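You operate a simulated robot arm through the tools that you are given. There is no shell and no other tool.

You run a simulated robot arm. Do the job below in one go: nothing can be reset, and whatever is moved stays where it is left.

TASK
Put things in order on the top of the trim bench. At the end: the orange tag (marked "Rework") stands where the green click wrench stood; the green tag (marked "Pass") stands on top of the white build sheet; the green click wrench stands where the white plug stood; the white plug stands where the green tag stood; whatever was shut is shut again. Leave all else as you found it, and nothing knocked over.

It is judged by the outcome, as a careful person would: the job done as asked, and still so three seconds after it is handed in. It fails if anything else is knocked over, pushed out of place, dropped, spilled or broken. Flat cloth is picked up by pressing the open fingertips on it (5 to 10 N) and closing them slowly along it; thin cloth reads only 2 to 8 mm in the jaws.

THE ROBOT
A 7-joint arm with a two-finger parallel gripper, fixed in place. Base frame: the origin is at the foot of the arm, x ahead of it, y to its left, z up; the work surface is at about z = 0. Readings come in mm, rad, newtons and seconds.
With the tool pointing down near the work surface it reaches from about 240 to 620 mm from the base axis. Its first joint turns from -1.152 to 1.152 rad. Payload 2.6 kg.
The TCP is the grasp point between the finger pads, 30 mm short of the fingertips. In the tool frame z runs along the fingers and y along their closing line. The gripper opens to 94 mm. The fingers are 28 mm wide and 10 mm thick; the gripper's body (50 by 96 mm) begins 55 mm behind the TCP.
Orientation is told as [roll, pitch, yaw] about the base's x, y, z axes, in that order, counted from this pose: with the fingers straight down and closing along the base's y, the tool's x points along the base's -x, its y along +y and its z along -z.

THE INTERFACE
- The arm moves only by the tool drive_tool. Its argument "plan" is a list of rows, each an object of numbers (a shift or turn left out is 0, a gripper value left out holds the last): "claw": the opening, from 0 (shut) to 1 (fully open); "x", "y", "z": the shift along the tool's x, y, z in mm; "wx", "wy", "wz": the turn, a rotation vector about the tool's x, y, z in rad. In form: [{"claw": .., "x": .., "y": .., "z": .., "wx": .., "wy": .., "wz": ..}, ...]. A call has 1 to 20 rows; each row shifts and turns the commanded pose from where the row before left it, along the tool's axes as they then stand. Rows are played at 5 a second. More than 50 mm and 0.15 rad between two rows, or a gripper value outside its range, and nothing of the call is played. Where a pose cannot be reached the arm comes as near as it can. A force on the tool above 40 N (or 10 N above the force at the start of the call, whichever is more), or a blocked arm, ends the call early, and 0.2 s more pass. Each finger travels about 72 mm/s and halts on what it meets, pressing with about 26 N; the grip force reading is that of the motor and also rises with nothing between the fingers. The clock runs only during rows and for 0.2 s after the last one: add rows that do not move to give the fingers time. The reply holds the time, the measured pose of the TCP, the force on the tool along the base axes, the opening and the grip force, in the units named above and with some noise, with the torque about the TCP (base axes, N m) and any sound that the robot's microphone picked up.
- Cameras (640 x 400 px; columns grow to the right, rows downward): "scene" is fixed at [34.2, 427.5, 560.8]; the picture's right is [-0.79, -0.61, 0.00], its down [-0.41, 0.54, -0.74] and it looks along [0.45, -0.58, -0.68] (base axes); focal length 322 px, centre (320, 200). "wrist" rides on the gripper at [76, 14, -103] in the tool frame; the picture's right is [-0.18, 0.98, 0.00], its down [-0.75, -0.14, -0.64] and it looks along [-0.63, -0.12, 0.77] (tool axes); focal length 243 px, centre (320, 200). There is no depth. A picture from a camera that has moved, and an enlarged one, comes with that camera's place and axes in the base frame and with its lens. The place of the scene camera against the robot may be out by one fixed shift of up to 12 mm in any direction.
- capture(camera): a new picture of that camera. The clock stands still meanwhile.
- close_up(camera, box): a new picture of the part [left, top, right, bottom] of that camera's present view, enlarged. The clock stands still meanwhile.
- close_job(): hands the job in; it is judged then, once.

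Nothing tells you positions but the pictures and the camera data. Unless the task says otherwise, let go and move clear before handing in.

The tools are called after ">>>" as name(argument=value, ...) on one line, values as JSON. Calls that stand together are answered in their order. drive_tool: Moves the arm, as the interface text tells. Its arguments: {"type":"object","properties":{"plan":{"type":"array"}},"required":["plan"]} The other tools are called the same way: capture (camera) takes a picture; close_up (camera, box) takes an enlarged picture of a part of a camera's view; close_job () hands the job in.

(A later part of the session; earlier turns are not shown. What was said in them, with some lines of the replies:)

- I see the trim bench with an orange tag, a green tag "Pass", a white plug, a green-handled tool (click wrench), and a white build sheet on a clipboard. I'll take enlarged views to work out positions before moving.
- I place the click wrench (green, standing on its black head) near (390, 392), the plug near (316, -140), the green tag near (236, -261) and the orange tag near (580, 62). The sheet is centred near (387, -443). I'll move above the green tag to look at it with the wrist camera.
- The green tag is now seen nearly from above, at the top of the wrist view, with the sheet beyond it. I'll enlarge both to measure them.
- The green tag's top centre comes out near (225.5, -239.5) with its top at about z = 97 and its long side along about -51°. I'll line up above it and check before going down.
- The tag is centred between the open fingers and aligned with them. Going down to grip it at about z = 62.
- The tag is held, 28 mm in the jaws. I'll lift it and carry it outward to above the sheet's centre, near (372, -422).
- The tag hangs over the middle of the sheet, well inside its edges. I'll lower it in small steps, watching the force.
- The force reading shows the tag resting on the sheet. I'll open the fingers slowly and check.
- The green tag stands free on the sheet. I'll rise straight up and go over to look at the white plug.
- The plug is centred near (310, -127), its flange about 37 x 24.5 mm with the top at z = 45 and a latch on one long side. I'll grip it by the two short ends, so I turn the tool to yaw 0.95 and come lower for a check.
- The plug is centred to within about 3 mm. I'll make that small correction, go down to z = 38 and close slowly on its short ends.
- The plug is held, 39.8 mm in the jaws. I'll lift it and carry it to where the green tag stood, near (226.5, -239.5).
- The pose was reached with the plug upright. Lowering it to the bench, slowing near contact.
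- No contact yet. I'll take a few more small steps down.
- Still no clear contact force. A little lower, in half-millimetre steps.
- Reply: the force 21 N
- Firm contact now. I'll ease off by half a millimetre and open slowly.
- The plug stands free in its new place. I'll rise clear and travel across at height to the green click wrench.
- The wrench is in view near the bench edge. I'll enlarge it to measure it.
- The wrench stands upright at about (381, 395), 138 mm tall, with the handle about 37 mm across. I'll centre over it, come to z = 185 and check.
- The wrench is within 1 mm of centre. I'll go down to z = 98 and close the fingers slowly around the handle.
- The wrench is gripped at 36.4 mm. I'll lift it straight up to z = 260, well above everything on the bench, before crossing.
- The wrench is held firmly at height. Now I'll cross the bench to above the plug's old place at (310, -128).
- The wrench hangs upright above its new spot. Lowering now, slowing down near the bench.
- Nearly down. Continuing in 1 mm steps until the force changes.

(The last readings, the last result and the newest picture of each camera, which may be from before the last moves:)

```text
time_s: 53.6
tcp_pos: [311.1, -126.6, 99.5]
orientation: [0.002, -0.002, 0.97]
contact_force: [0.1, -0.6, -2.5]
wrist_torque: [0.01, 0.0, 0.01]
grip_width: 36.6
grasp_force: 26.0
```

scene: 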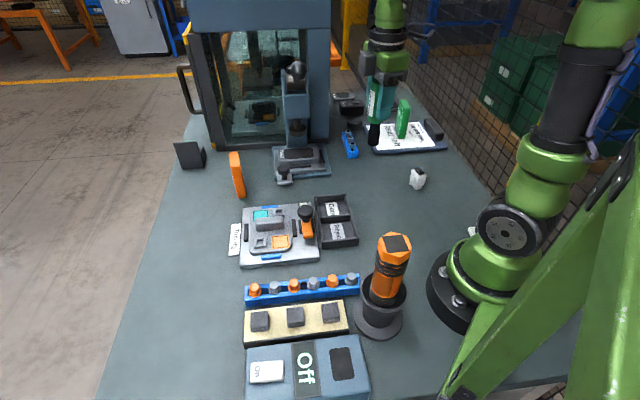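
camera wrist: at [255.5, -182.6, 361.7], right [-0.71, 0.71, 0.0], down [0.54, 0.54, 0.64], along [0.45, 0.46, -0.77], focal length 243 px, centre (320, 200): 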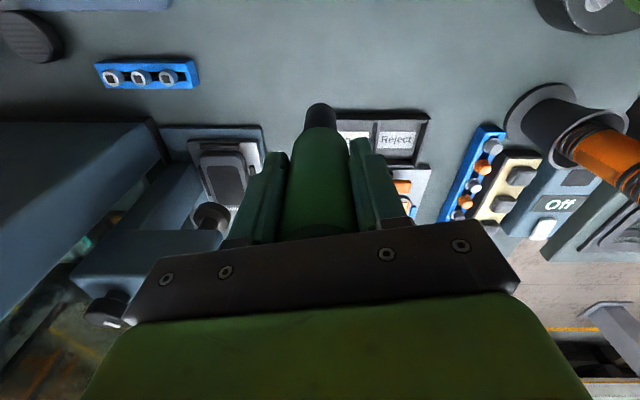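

>>> drive_tool(plan=[{"z": 0.5}, {"z": 0.5}, {}])

```text
time_s: 54.4
tcp_pos: [310.8, -126.7, 100.0]
orientation: [-0.001, -0.003, 0.97]
contact_force: [-6.0, 3.6, 16.8]
wrist_torque: [0.15, 0.55, -0.05]
grip_width: 36.8
grasp_force: 26.6
```

The wrench's foot is on the bench. I'll ease off slightly and check the force before letting go.

>>> drive_tool(plan=[{"z": -0.5}, {}])

>>> close_up(camera="scene", box=[340, 130, 400, 210])

```text
time_s: 55.0
tcp_pos: [311.1, -128.1, 101.1]
orientation: [-0.001, -0.002, 0.972]
contact_force: [-2.2, 4.5, 9.1]
wrist_torque: [0.31, 0.18, 0.01]
grip_width: 36.8
grasp_force: 26.5
```

```text
5.00 times, centred on (370, 170) of scene
camera zoom: at [34.2, 427.6, 560.8], right [-0.79, -0.61, 0.0], down [-0.41, 0.54, -0.74], along [0.45, -0.58, -0.68], focal length 1608 px, centre (70, 350)
```

zoom: 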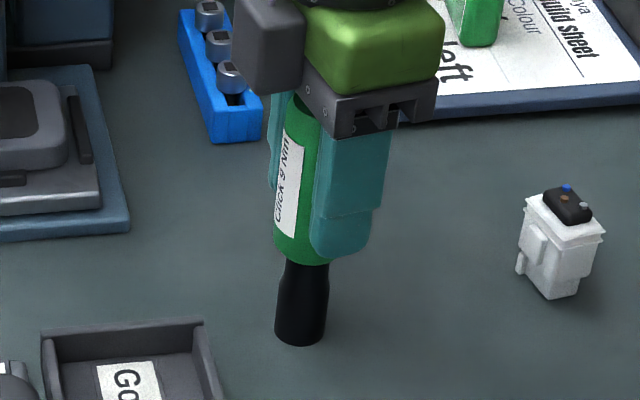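

>>> drive_tool(plan=[{"z": -0.3}, {}, {"claw": 0.395}, {"claw": 0.405}, {"claw": 0.42}, {"claw": 0.45}, {"claw": 0.5}, {"claw": 0.6}, {"claw": 0.7}, {}, {}])

>>> capture(camera="wrist")

>>> close_up(camera="scene", box=[320, 100, 440, 210])

```text
time_s: 57.4
tcp_pos: [311.4, -128.0, 99.4]
orientation: [0.004, -0.002, 0.971]
contact_force: [-0.3, -0.1, 0.6]
wrist_torque: [0.0, 0.01, -0.01]
grip_width: 66.0
grasp_force: 0.0
```

```text
taken
camera wrist: at [255.7, -182.7, 202.8], right [-0.71, 0.71, 0.0], down [0.54, 0.54, 0.64], along [0.45, 0.46, -0.77], focal length 243 px, centre (320, 200)
```

wrist: 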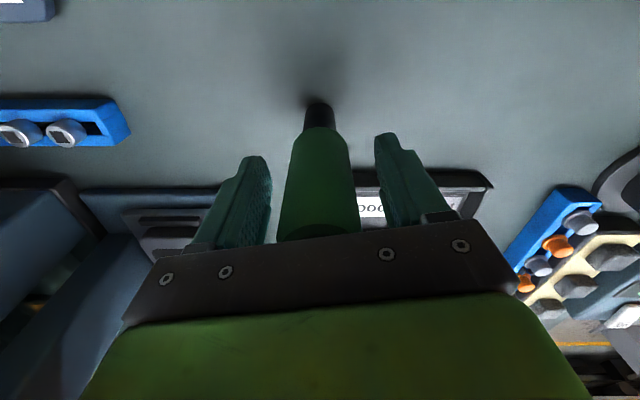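

```text
3.64 times, centred on (380, 155) of scene
camera zoom: at [34.2, 427.5, 560.8], right [-0.79, -0.61, 0.0], down [-0.41, 0.54, -0.74], along [0.45, -0.58, -0.68], focal length 1170 px, centre (102, 364)
```

zoom: 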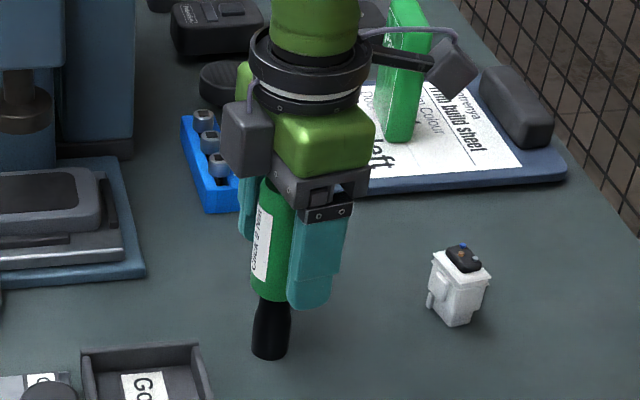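

The wrench stands on its own. I'll rise clear, turn the tool back to yaw 0 and go to look at the orange tag.

>>> drive_tool(plan=[{"z": -10}, {"z": -30}, {"z": -40}, {"z": -45}, {"z": -45}, {"z": -20}, {"wz": 0.1386, "claw": 1}, {"wz": 0.1386}, {"wz": 0.1386}, {"wz": 0.1386}, {"wz": 0.1386}, {"wz": 0.1386}, {"wz": 0.1386}, {}])

>>> drive_tool(plan=[{"x": -29.8, "y": 31.3}, {"x": -29.8, "y": 31.3}, {"x": -29.8, "y": 31.3}, {"x": -29.8, "y": 31.3}, {"x": -29.8, "y": 31.3}, {"x": -29.8, "y": 31.3}, {}, {}])

>>> capture(camera="wrist")

>>> capture(camera="scene")

```text
time_s: 60.4
tcp_pos: [311.4, -126.7, 289.6]
orientation: [0.003, 0.001, -0.001]
contact_force: [0.1, 0.6, 0.1]
wrist_torque: [0.0, -0.02, -0.01]
grip_width: 93.9
grasp_force: 0.0
```

```text
time_s: 61.5
tcp_pos: [434.0, 0.1, 290.8]
orientation: [-0.006, 0.016, -0.036]
contact_force: [-0.8, -1.8, -0.2]
wrist_torque: [0.05, 0.02, -0.04]
grip_width: 94.0
grasp_force: 0.0
stopped in row 5: the force on the tool passed its limit at 79 N (the readings are from after the stop); the commanded pose is now the measured one
```

```text
taken
camera wrist: at [360.1, 16.9, 395.0], right [0.22, 0.98, -0.01], down [0.76, -0.17, 0.63], along [0.61, -0.14, -0.78], focal length 243 px, centre (320, 200)
```

wrist: 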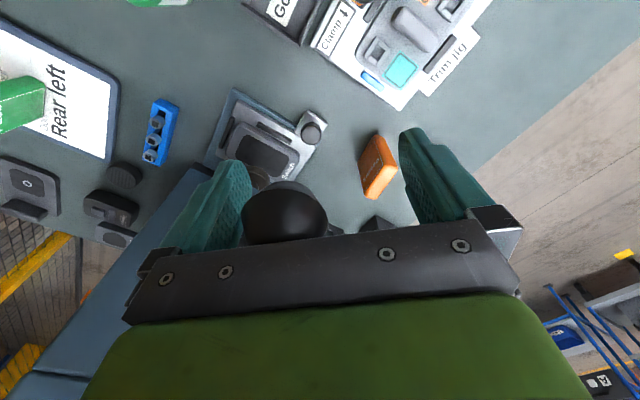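

```text
taken
```

scene: 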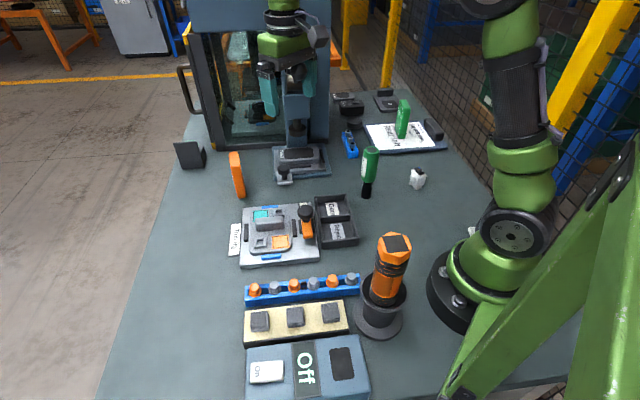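

The gripper touched something: a black ball knob on the tall "Switch" fixture, which reaches further out and higher than I judged. I'll look closely before moving at all.

>>> close_up(camera="scene", box=[230, 40, 350, 200])

>>> close_up(camera="wrist", box=[150, 80, 450, 260])

```text
2.50 times, centred on (290, 120) of scene
camera zoom: at [34.2, 427.5, 560.8], right [-0.79, -0.61, 0.0], down [-0.41, 0.54, -0.74], along [0.45, -0.58, -0.68], focal length 804 px, centre (395, 400)
```

zoom: 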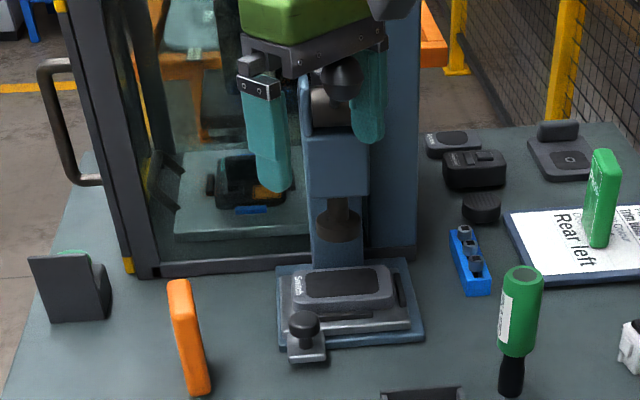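

```text
2.13 times, centred on (300, 170) of wrist
camera zoom: at [360.1, 16.9, 395.0], right [0.22, 0.98, -0.01], down [0.76, -0.17, 0.63], along [0.61, -0.14, -0.78], focal length 518 px, centre (363, 264)
```

zoom: 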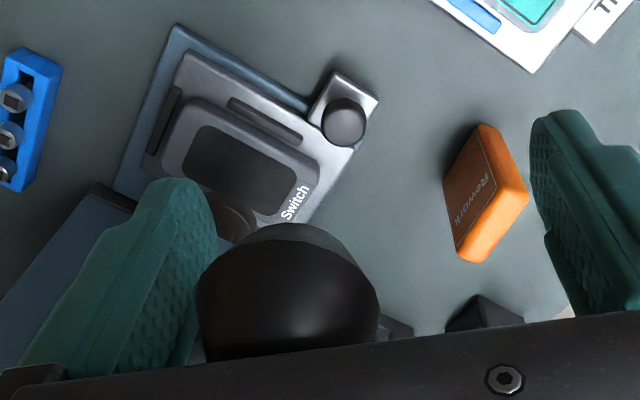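

The -y finger ran against the press's lever rod. The ball knob, about 33 mm across, sits near (419, -11, 325) between the open fingers. The lever seems rigid sideways. I'll back off a few mm the way I came, rise straight up off the ball, then compare the lever with before.

>>> drive_tool(plan=[{"x": 2, "y": -2}, {"x": 1.5, "y": -1.5}, {}])

>>> close_up(camera="wrist", box=[150, 80, 450, 260])

>>> close_up(camera="scene", box=[240, 30, 350, 120])

```text
time_s: 62.3
tcp_pos: [431.1, -3.6, 291.4]
orientation: [-0.003, 0.016, -0.036]
contact_force: [0.8, 2.0, 2.2]
wrist_torque: [-0.08, 0.05, 0.01]
grip_width: 94.2
grasp_force: 0.1
```

```text
2.13 times, centred on (300, 170) of wrist
camera zoom: at [356.2, 13.6, 395.4], right [0.22, 0.98, -0.01], down [0.76, -0.17, 0.63], along [0.61, -0.14, -0.78], focal length 518 px, centre (363, 264)
```

zoom: 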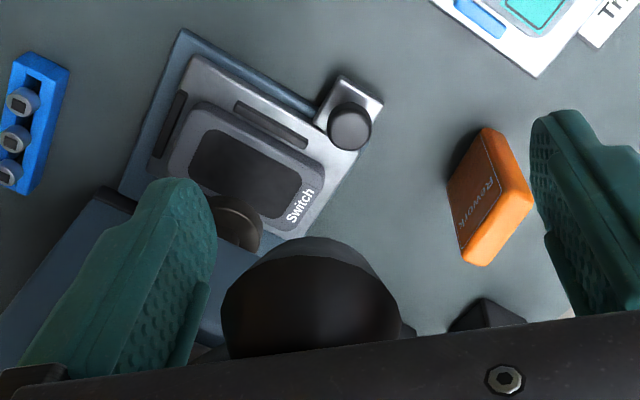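

```text
4.44 times, centred on (295, 75) of scene
camera zoom: at [34.2, 427.5, 560.8], right [-0.79, -0.61, 0.0], down [-0.41, 0.54, -0.74], along [0.45, -0.58, -0.68], focal length 1430 px, centre (431, 756)
```

zoom: 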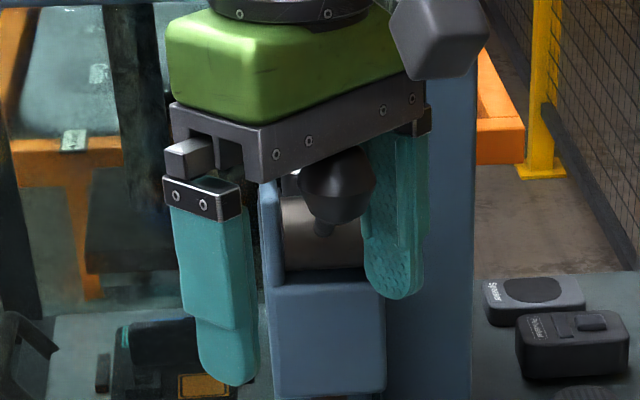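

The ball is right beneath the palm, so rising straight up frees it. I'll go up in steps.

>>> drive_tool(plan=[{"z": -5}, {"z": -15}, {"z": -20}, {"z": -25}, {"z": -25}, {"z": -20}, {}])

>>> close_up(camera="scene", box=[240, 30, 350, 120])

>>> capture(camera="scene")

>>> capture(camera="wrist")

```text
time_s: 63.9
tcp_pos: [432.0, -2.6, 400.6]
orientation: [-0.004, 0.016, -0.037]
contact_force: [-0.6, -0.1, -0.4]
wrist_torque: [-0.01, 0.01, -0.02]
grip_width: 94.0
grasp_force: 0.0
```

```text
4.44 times, centred on (295, 75) of scene
camera zoom: at [34.2, 427.5, 560.8], right [-0.79, -0.61, 0.0], down [-0.41, 0.54, -0.74], along [0.45, -0.58, -0.68], focal length 1430 px, centre (431, 756)
```

zoom: 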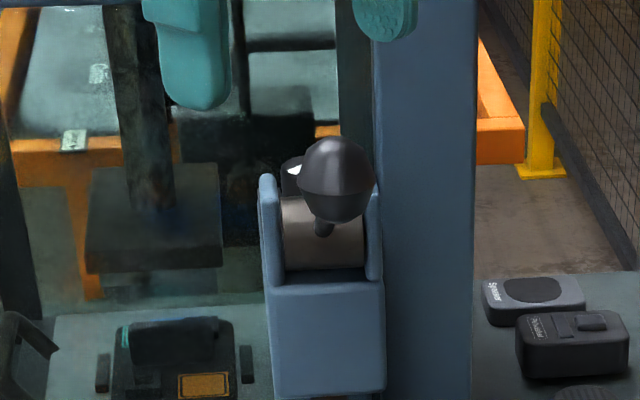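

```text
taken
```

scene: 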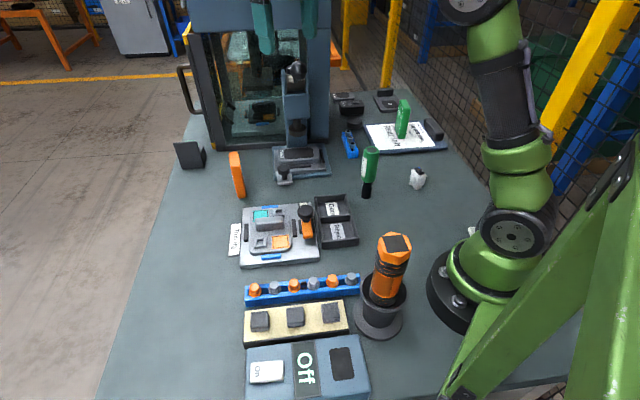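

```text
taken
camera wrist: at [358.5, 13.5, 505.1], right [0.22, 0.98, -0.01], down [0.76, -0.17, 0.63], along [0.61, -0.14, -0.78], focal length 243 px, centre (320, 200)
```

wrist: 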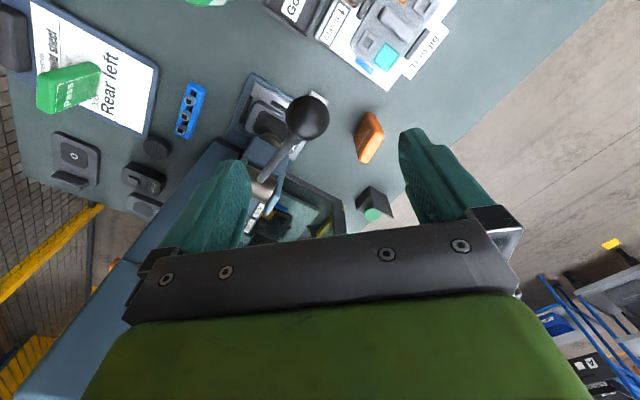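

The lever and ball knob look as they did before, and the arm is clear above them. I'll level the tool, move well to the left of the lever, and lower there to view the orange tag.

>>> drive_tool(plan=[{"wy": -0.016, "wx": -0.004}, {"x": -1.2, "y": 41}, {"x": -1.2, "y": 41}, {"x": -1.2, "y": 41}, {}, {"z": 35}, {"z": 40}, {"z": 40}, {"z": 35}, {}, {}])

>>> capture(camera="wrist")

>>> capture(camera="scene")

```text
time_s: 66.3
tcp_pos: [439.7, 117.8, 251.2]
orientation: [0.001, 0.0, -0.036]
contact_force: [-0.1, 0.0, 0.0]
wrist_torque: [0.0, -0.01, 0.02]
grip_width: 93.7
grasp_force: 0.0
```

```text
taken
camera wrist: at [363.9, 135.2, 354.9], right [0.22, 0.98, 0.0], down [0.75, -0.17, 0.64], along [0.63, -0.14, -0.77], focal length 243 px, centre (320, 200)
```

wrist: 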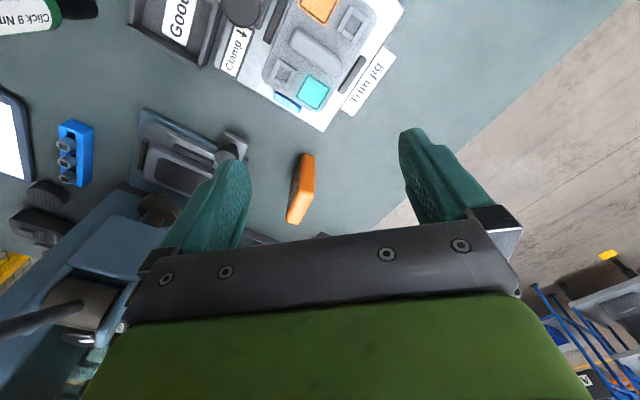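

```text
taken
```

scene: 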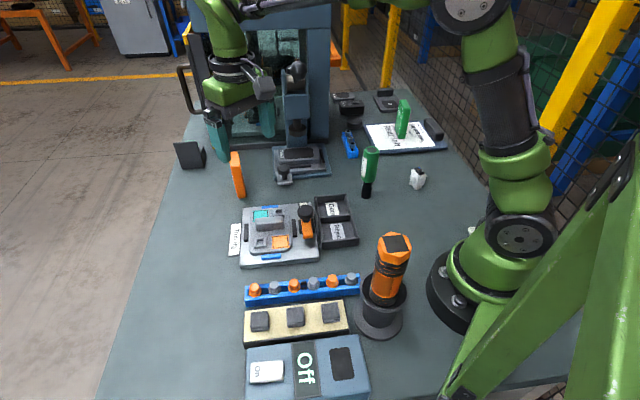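

>>> close_up(camera="wrist", box=[250, 130, 350, 240])

>>> close_up(camera="scene", box=[200, 130, 280, 210])

>>> close_up(camera="scene", box=[180, 0, 340, 100])

```text
3.64 times, centred on (300, 185) of wrist
camera zoom: at [363.9, 135.2, 354.9], right [0.22, 0.98, 0.0], down [0.75, -0.17, 0.64], along [0.63, -0.14, -0.77], focal length 882 px, centre (393, 254)
```

zoom: 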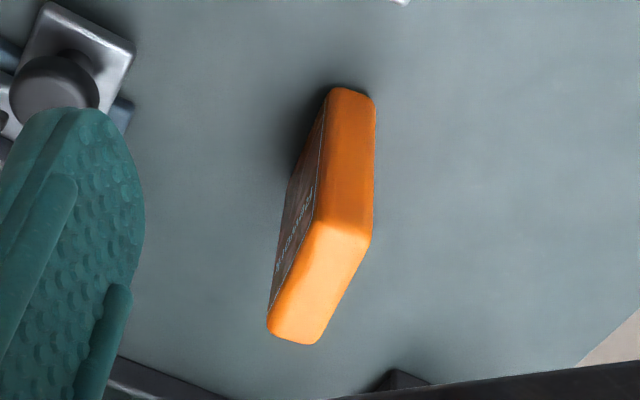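

```text
5.00 times, centred on (240, 170) of scene
camera zoom: at [34.2, 427.5, 560.8], right [-0.79, -0.61, 0.0], down [-0.41, 0.54, -0.74], along [0.45, -0.58, -0.68], focal length 1608 px, centre (720, 350)
```

zoom: 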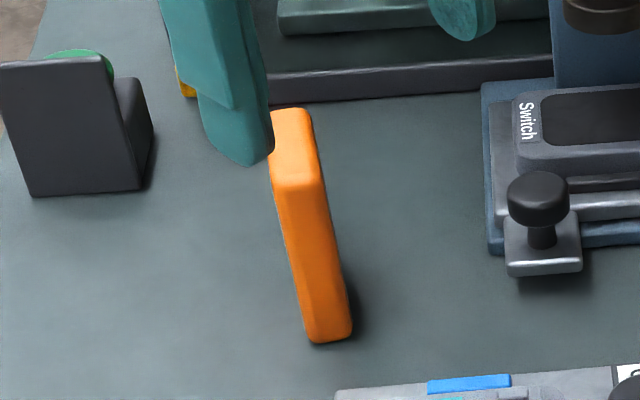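

```text
4.00 times, centred on (260, 50) of scene
camera zoom: at [34.2, 427.5, 560.8], right [-0.79, -0.61, 0.0], down [-0.41, 0.54, -0.74], along [0.45, -0.58, -0.68], focal length 1287 px, centre (560, 800)
```

zoom: 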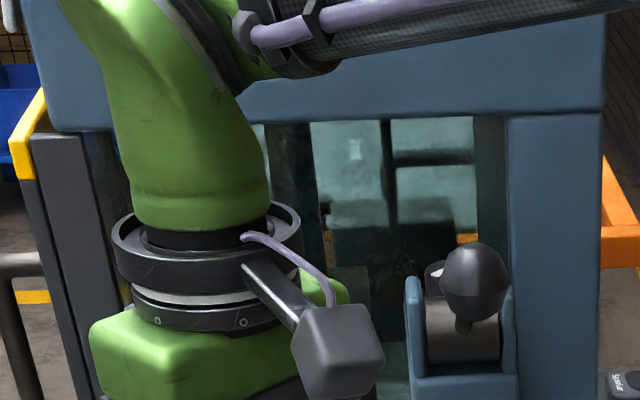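

The orange tag is centred near (581.5, 55.5) with its long side at about -35°. To keep the forearm well away from the lever knob, I'll turn to yaw -0.6 and lean the wrist back 0.3 rad in the plane of the tag. Its faces then stay parallel to the pads.

>>> drive_tool(plan=[{"wz": 0.141}, {"wz": 0.141}, {"wz": 0.141}, {"wz": 0.141}, {"wy": -0.1}, {"wy": -0.1}, {"wy": -0.1}, {}, {}])

>>> capture(camera="wrist")

>>> capture(camera="scene")

```text
time_s: 68.3
tcp_pos: [440.9, 120.5, 250.4]
orientation: [-0.001, -0.301, -0.601]
contact_force: [-0.2, 1.2, 0.1]
wrist_torque: [-0.01, 0.01, 0.02]
grip_width: 94.1
grasp_force: 0.0
```

```text
taken
camera wrist: at [363.6, 189.8, 326.9], right [0.7, 0.71, 0.06], down [0.36, -0.42, 0.84], along [0.62, -0.57, -0.55], focal length 243 px, centre (320, 200)
```

wrist: 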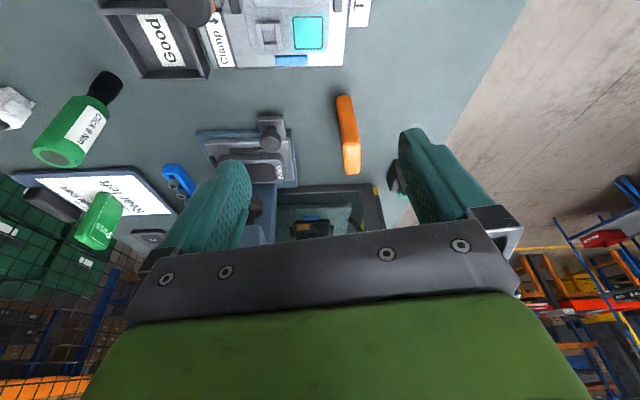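

```text
taken
```

scene: 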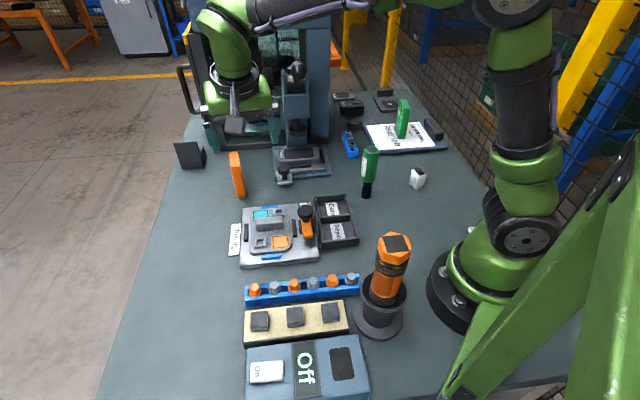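

The tool is tilted as planned and the wrist leans away from the lever. I'll now move above the tag at z = 215 and check.

>>> drive_tool(plan=[{"x": -27.04, "y": 5.36, "z": 15.8}, {"x": -27.04, "y": 5.36, "z": 15.8}, {"x": -27.04, "y": 5.36, "z": 15.8}, {"x": -27.04, "y": 5.36, "z": 15.8}, {"x": -27.04, "y": 5.36, "z": 15.8}, {}, {}])

>>> capture(camera="wrist")

>>> capture(camera="scene")

```text
time_s: 69.9
tcp_pos: [581.9, 56.4, 214.1]
orientation: [0.0, -0.3, -0.6]
contact_force: [0.4, 1.4, -0.4]
wrist_torque: [0.01, 0.0, 0.04]
grip_width: 93.9
grasp_force: 0.1
```

```text
taken
camera wrist: at [504.2, 126.2, 290.9], right [0.7, 0.71, 0.05], down [0.36, -0.42, 0.84], along [0.62, -0.57, -0.55], focal length 243 px, centre (320, 200)
```

wrist: 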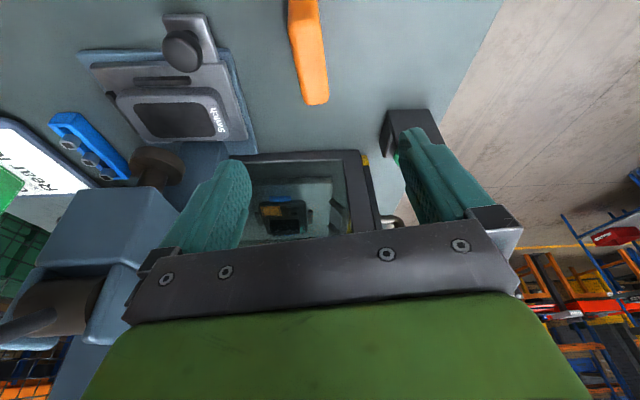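

```text
taken
```

scene: 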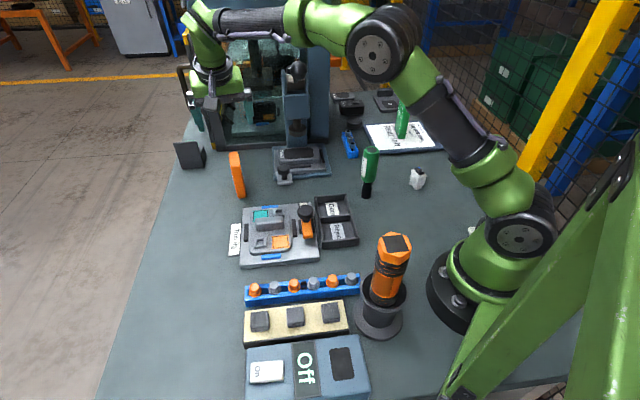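

>>> close_up(camera="wrist", box=[250, 0, 370, 120])

>>> close_up(camera="scene", box=[170, 40, 330, 210])

```text
3.33 times, centred on (310, 60) of wrist
camera zoom: at [504.2, 126.2, 290.9], right [0.7, 0.71, 0.05], down [0.36, -0.42, 0.84], along [0.62, -0.57, -0.55], focal length 809 px, centre (353, 667)
```

zoom: 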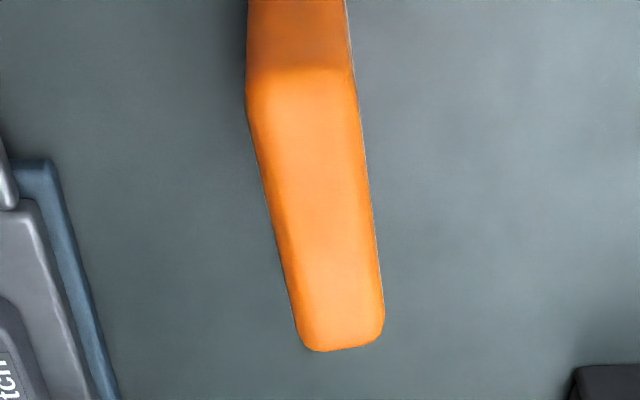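

```text
2.35 times, centred on (250, 125) of scene
camera zoom: at [34.2, 427.5, 560.8], right [-0.79, -0.61, 0.0], down [-0.41, 0.54, -0.74], along [0.45, -0.58, -0.68], focal length 757 px, centre (485, 376)
```

zoom: 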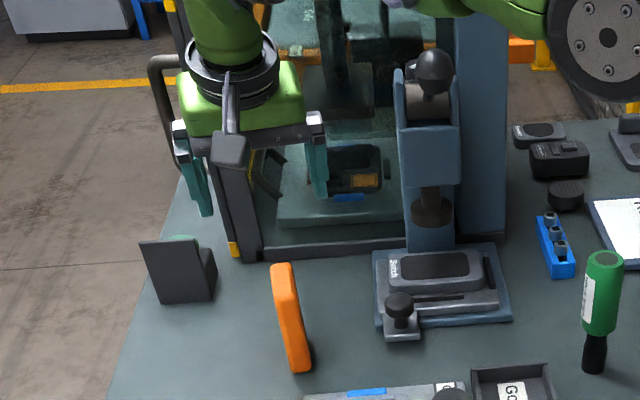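

The tag is centred within about 1.5 mm, and the forearm passes well clear of the lever knob. I'll correct the yaw slightly and descend part way to check again.

>>> drive_tool(plan=[{"wx": 0.0103, "wz": 0.0334}, {"x": 7.93, "y": -0.33, "z": 27.0}, {"x": 7.93, "y": -0.33, "z": 27.0}, {"x": 7.93, "y": -0.33, "z": 27.0}, {}, {}])

>>> close_up(camera="wrist", box=[200, 0, 440, 150])

>>> capture(camera="scene")

>>> close_up(camera="scene", box=[170, 0, 390, 140])

```text
time_s: 71.3
tcp_pos: [581.3, 53.3, 129.5]
orientation: [0.0, -0.301, -0.635]
contact_force: [-0.2, 0.2, -1.1]
wrist_torque: [0.01, 0.02, 0.0]
grip_width: 93.8
grasp_force: 0.0
```

```text
2.67 times, centred on (320, 75) of wrist
camera zoom: at [507.1, 126.4, 206.4], right [0.73, 0.69, 0.05], down [0.34, -0.43, 0.84], along [0.6, -0.59, -0.55], focal length 647 px, centre (320, 533)
```

zoom: 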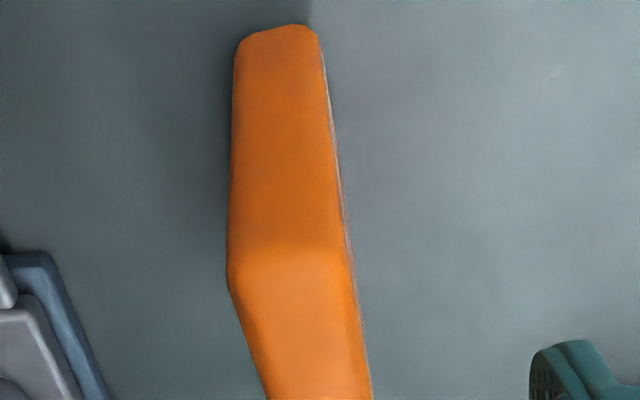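

```text
taken
```

scene: 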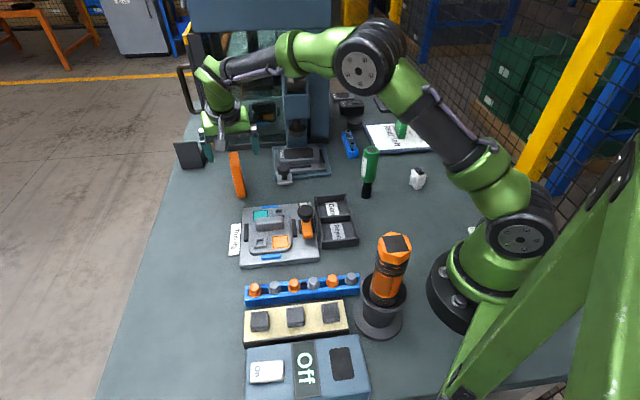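

```text
2.86 times, centred on (280, 70) of scene
camera zoom: at [34.2, 427.5, 560.8], right [-0.79, -0.61, 0.0], down [-0.41, 0.54, -0.74], along [0.45, -0.58, -0.68], focal length 919 px, centre (434, 571)
```

zoom: 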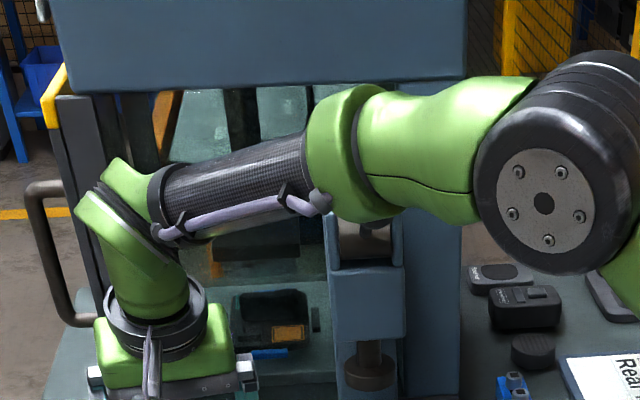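

The tag sits centred under the tilted gripper, and I estimate the forearm passes about 20 mm or more from the knob. I'll descend to z = 64 and close slowly.

>>> drive_tool(plan=[{"x": 6.7, "y": 0.37, "z": 20.8}, {"x": 6.7, "y": 0.37, "z": 20.8}, {"x": 4.0, "y": 0.3, "z": 12.5}, {"x": 2.7, "y": 0.1, "z": 8.3}, {}, {"claw": 0.6}, {"claw": 0.45}, {"claw": 0.38}, {"claw": 0.34}, {"claw": 0.31}, {"claw": 0.29}, {"claw": 0.25}, {"claw": 0.15}, {"claw": 0}, {}])

>>> capture(camera="wrist")

>>> close_up(camera="scene", box=[170, 40, 390, 220])

```text
time_s: 74.5
tcp_pos: [581.1, 56.4, 64.1]
orientation: [-0.002, -0.3, -0.635]
contact_force: [0.0, -0.6, -1.7]
wrist_torque: [0.02, 0.0, -0.01]
grip_width: 28.3
grasp_force: 25.6
```

```text
taken
camera wrist: at [506.8, 129.0, 140.6], right [0.72, 0.69, 0.05], down [0.34, -0.43, 0.84], along [0.6, -0.59, -0.55], focal length 243 px, centre (320, 200)
```

wrist: 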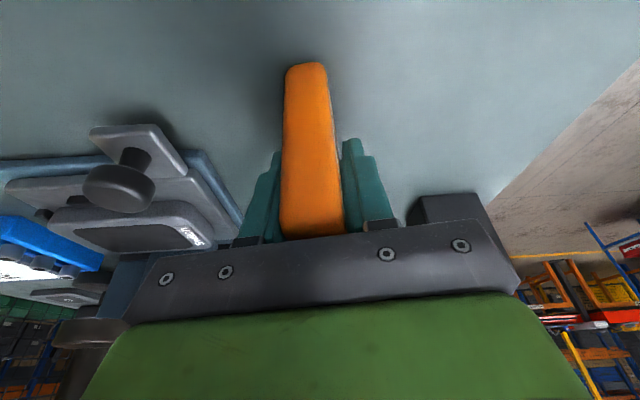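

```text
2.22 times, centred on (280, 130) of scene
camera zoom: at [34.2, 427.5, 560.8], right [-0.79, -0.61, 0.0], down [-0.41, 0.54, -0.74], along [0.45, -0.58, -0.68], focal length 715 px, centre (409, 356)
```

zoom: 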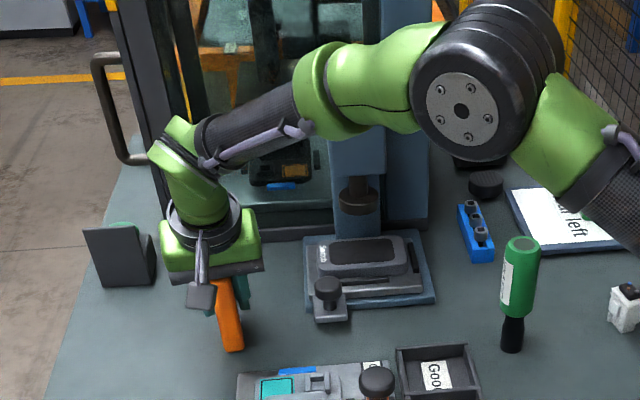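

The orange tag is held, 28.3 mm in the jaws. I'll lift it straight up the same way I came down.

>>> drive_tool(plan=[{"x": -1.48, "z": -4.78}, {"x": -4.43, "z": -14.33}, {"x": -7.39, "z": -23.88}, {"x": -8.87, "z": -28.66}, {"x": -8.87, "z": -28.66}, {"x": -8.87, "z": -28.66}, {"x": -4.73, "z": -15.28}, {}])

>>> drive_tool(plan=[{"x": 12.4, "y": 5.5, "z": -3.8}, {"x": 24.76, "y": 11.03, "z": -7.66}, {"x": 24.76, "y": 11.03, "z": -7.66}, {"x": 24.76, "y": 11.03, "z": -7.66}, {"x": 24.76, "y": 11.03, "z": -7.66}, {"x": 24.76, "y": 11.03, "z": -7.66}, {"x": 24.76, "y": 11.03, "z": -7.66}, {"x": 24.76, "y": 11.03, "z": -7.66}, {"x": 24.76, "y": 11.03, "z": -7.66}, {"x": 24.76, "y": 11.03, "z": -7.66}, {"x": 24.76, "y": 11.03, "z": -7.66}, {"x": 24.76, "y": 11.03, "z": -7.66}, {"x": 24.76, "y": 11.03, "z": -7.66}, {"x": 24.76, "y": 11.03, "z": -7.66}, {"x": 12.4, "y": 5.5, "z": -3.8}, {}, {}])

>>> capture(camera="wrist")

>>> capture(camera="scene")

```text
time_s: 76.3
tcp_pos: [581.7, 55.6, 216.8]
orientation: [-0.001, -0.3, -0.635]
contact_force: [-0.1, 0.4, -1.9]
wrist_torque: [0.01, 0.0, 0.03]
grip_width: 28.0
grasp_force: 25.9
```

```text
time_s: 79.9
tcp_pos: [381.7, 395.9, 217.9]
orientation: [-0.001, -0.301, -0.635]
contact_force: [0.3, 0.2, -1.1]
wrist_torque: [0.0, 0.01, -0.04]
grip_width: 28.1
grasp_force: 26.2
```

```text
taken
camera wrist: at [307.0, 467.5, 293.2], right [0.73, 0.69, 0.05], down [0.34, -0.43, 0.84], along [0.6, -0.59, -0.55], focal length 243 px, centre (320, 200)
```

wrist: 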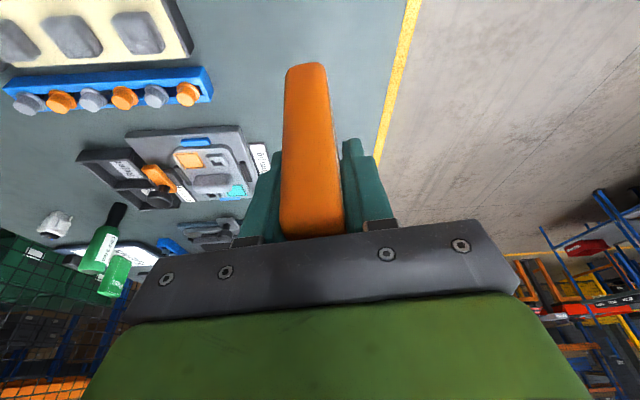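

```text
taken
```

scene: 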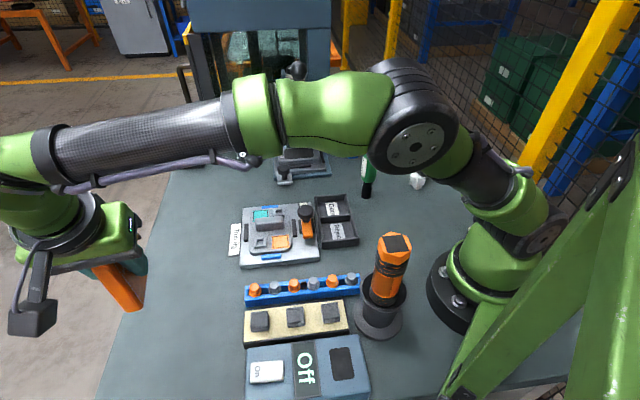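

The tag is over the wrench's old spot at (381.5, 395.5). Lowering it, slowing near the bench.

>>> drive_tool(plan=[{"x": 7.39, "z": 23.88}, {"x": 7.39, "z": 23.88}, {"x": 7.39, "z": 23.88}, {"x": 7.39, "z": 23.88}, {"x": 7.39, "z": 23.88}, {"x": 4.14, "z": 13.37}, {"x": 2.07, "z": 6.69}, {}])

>>> capture(camera="wrist")

>>> close_up(camera="scene", box=[60, 220, 260, 370])

```text
time_s: 81.7
tcp_pos: [382.3, 394.8, 70.1]
orientation: [0.0, -0.301, -0.635]
contact_force: [-0.2, 0.8, -0.5]
wrist_torque: [0.02, 0.01, -0.03]
grip_width: 28.2
grasp_force: 25.9
```

```text
taken
camera wrist: at [306.9, 467.6, 146.1], right [0.72, 0.69, 0.05], down [0.34, -0.43, 0.84], along [0.6, -0.59, -0.55], focal length 243 px, centre (320, 200)
```

wrist: 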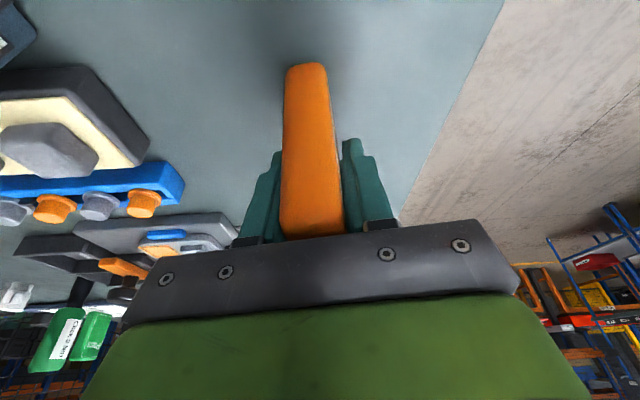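

```text
2.67 times, centred on (160, 295) of scene
camera zoom: at [34.2, 427.5, 560.8], right [-0.79, -0.61, 0.0], down [-0.41, 0.54, -0.74], along [0.45, -0.58, -0.68], focal length 858 px, centre (747, -53)
```

zoom: 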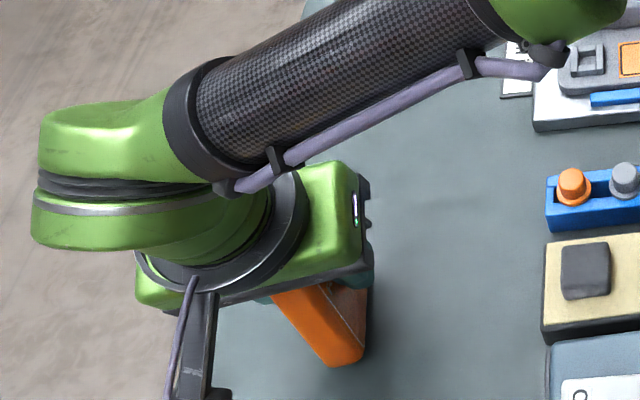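

Now small steps down until the tag touches the bench.

>>> drive_tool(plan=[{"x": 0.59, "z": 1.91}, {"x": 0.44, "z": 1.43}, {"x": 0.3, "z": 0.96}, {}])

```text
time_s: 82.7
tcp_pos: [381.7, 395.0, 66.7]
orientation: [-0.001, -0.301, -0.635]
contact_force: [-0.3, -0.4, -1.2]
wrist_torque: [0.02, 0.0, 0.0]
grip_width: 27.9
grasp_force: 25.8
```

>>> drive_tool(plan=[{"x": 0.3, "z": 0.96}, {"x": 0.2, "z": 0.67}, {}])

```text
time_s: 83.5
tcp_pos: [381.2, 395.2, 64.6]
orientation: [0.004, -0.3, -0.635]
contact_force: [1.5, -0.6, 0.5]
wrist_torque: [0.0, 0.03, -0.01]
grip_width: 28.3
grasp_force: 25.4
```

>>> drive_tool(plan=[{"x": 0.15, "z": 0.48}, {}])

```text
time_s: 84.1
tcp_pos: [382.3, 395.2, 65.3]
orientation: [0.002, -0.301, -0.637]
contact_force: [-1.9, -2.2, 10.3]
wrist_torque: [-0.07, 0.18, 0.0]
grip_width: 28.1
grasp_force: 26.0
```

The tag rests on the bench. Opening slowly.

>>> drive_tool(plan=[{"x": -0.06, "z": -0.2}, {"claw": 0.305}, {"claw": 0.315}, {"claw": 0.34}, {"claw": 0.4}, {"claw": 0.5}, {"claw": 0.65}, {"claw": 0.75}, {}, {}])

>>> capture(camera="wrist")

>>> close_up(camera="scene", box=[60, 220, 260, 370])

```text
time_s: 86.3
tcp_pos: [381.2, 395.8, 64.3]
orientation: [0.0, -0.301, -0.635]
contact_force: [0.0, 0.2, 0.0]
wrist_torque: [0.0, -0.01, 0.0]
grip_width: 70.4
grasp_force: 0.0
```

```text
taken
camera wrist: at [306.2, 468.1, 139.9], right [0.73, 0.69, 0.05], down [0.34, -0.43, 0.84], along [0.6, -0.59, -0.55], focal length 243 px, centre (320, 200)
```

wrist: 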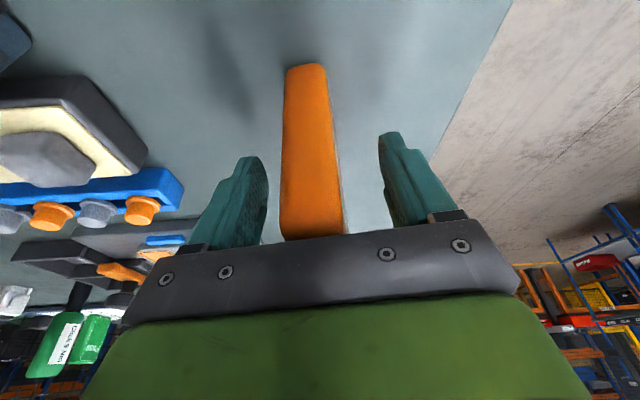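

```text
2.67 times, centred on (160, 295) of scene
camera zoom: at [34.2, 427.5, 560.8], right [-0.79, -0.61, 0.0], down [-0.41, 0.54, -0.74], along [0.45, -0.58, -0.68], focal length 858 px, centre (747, -53)
```

zoom: 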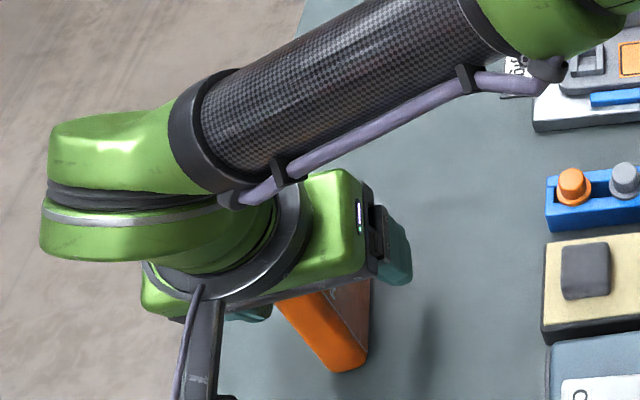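

The orange tag stands free. I'll rise straight up, level the tool and take a last look around.

>>> drive_tool(plan=[{"x": -1.48, "z": -4.78}, {"x": -4.43, "z": -14.33}, {"x": -7.39, "z": -23.88}, {"x": -10.3, "z": -33.4}, {"x": -11.8, "z": -38.2}, {"x": -11.8, "z": -38.2}, {}, {"wy": 0.1}, {"wy": 0.1}, {"wy": 0.1}, {}])

>>> capture(camera="scene")

>>> capture(camera="wrist")

```text
time_s: 88.7
tcp_pos: [380.8, 395.5, 223.7]
orientation: [0.001, 0.001, -0.635]
contact_force: [-0.4, -0.2, -0.9]
wrist_torque: [-0.02, -0.01, 0.03]
grip_width: 70.8
grasp_force: 0.1
```

```text
taken
```

scene: 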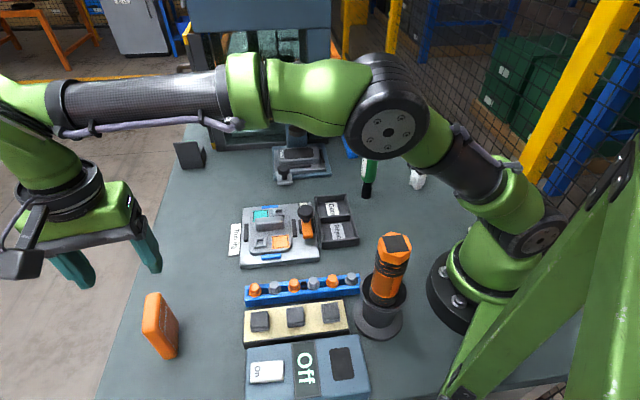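

```text
taken
camera wrist: at [328.0, 452.7, 327.2], right [0.73, 0.68, 0.0], down [0.52, -0.56, 0.64], along [0.44, -0.47, -0.77], focal length 243 px, centre (320, 200)
```

wrist: 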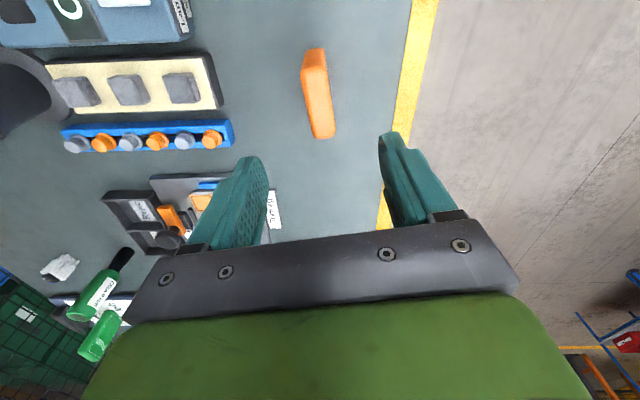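

>>> drive_tool(plan=[{"z": -33}, {"z": -33}, {"x": -16, "y": -38.9}, {"x": -16, "y": -38.9}, {"x": -16, "y": -38.9}, {"x": -16, "y": -38.9}, {"x": -16, "y": -38.9}, {"x": -16, "y": -38.9}, {}, {}])

>>> capture(camera="scene")

>>> capture(camera="wrist")

>>> close_up(camera="scene", box=[230, 30, 470, 210])

```text
time_s: 90.9
tcp_pos: [321.0, 150.0, 290.0]
orientation: [0.0, -0.001, -0.635]
contact_force: [-0.5, 0.2, 0.9]
wrist_torque: [-0.05, -0.01, -0.02]
grip_width: 70.5
grasp_force: 0.0
```

```text
taken
```

scene: 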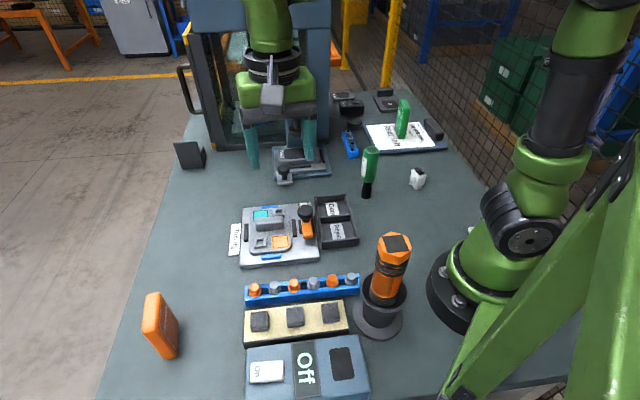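

```text
taken
camera wrist: at [266.7, 206.8, 393.8], right [0.73, 0.68, 0.0], down [0.52, -0.56, 0.64], along [0.44, -0.47, -0.77], focal length 243 px, centre (320, 200)
```

wrist: 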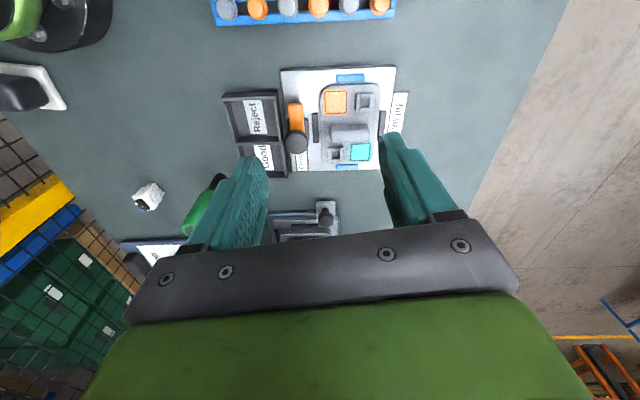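

```text
2.22 times, centred on (350, 120) of scene
camera zoom: at [34.2, 427.5, 560.8], right [-0.79, -0.61, 0.0], down [-0.41, 0.54, -0.74], along [0.45, -0.58, -0.68], focal length 715 px, centre (253, 378)
```

zoom: 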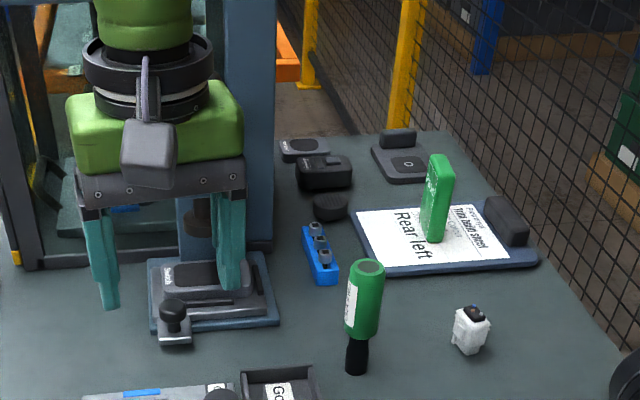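

Everything is where it should be:
- The green tag stands on the sheet.
- The plug stands at the tag's old spot.
- The click wrench stands at the plug's old spot.
- The orange tag stands at the wrench's old spot.

The press lever I touched looks unchanged. Nothing was opened, nothing is knocked over, and the arm is clear, so I'm handing in.

>>> close_job()

```text
The job is handed in.
```

All four items are in their new places, upright and released, and I've handed the job in. Partway through, the gripper bumped the lever on the tall "Switch" press.

- **Green tag ("Pass"):** stands near the middle of the white build sheet.
- **White plug:** stands where the green tag stood.
- **Green click wrench:** stands where the plug stood.
- **Orange tag ("Rework"):** stands where the wrench stood.

**Press lever:** on the way to the orange tag, the gripper hit the lever's black ball knob. The force peaked at 79 N and stopped the arm. I backed off and lifted clear. By eye, the lever looks in the same place in the scene pictures from before and after. I could not measure it exactly, so a small shift is possible.

I opened nothing, so there was nothing to shut again. In the last pictures nothing else was knocked over or visibly out of place.
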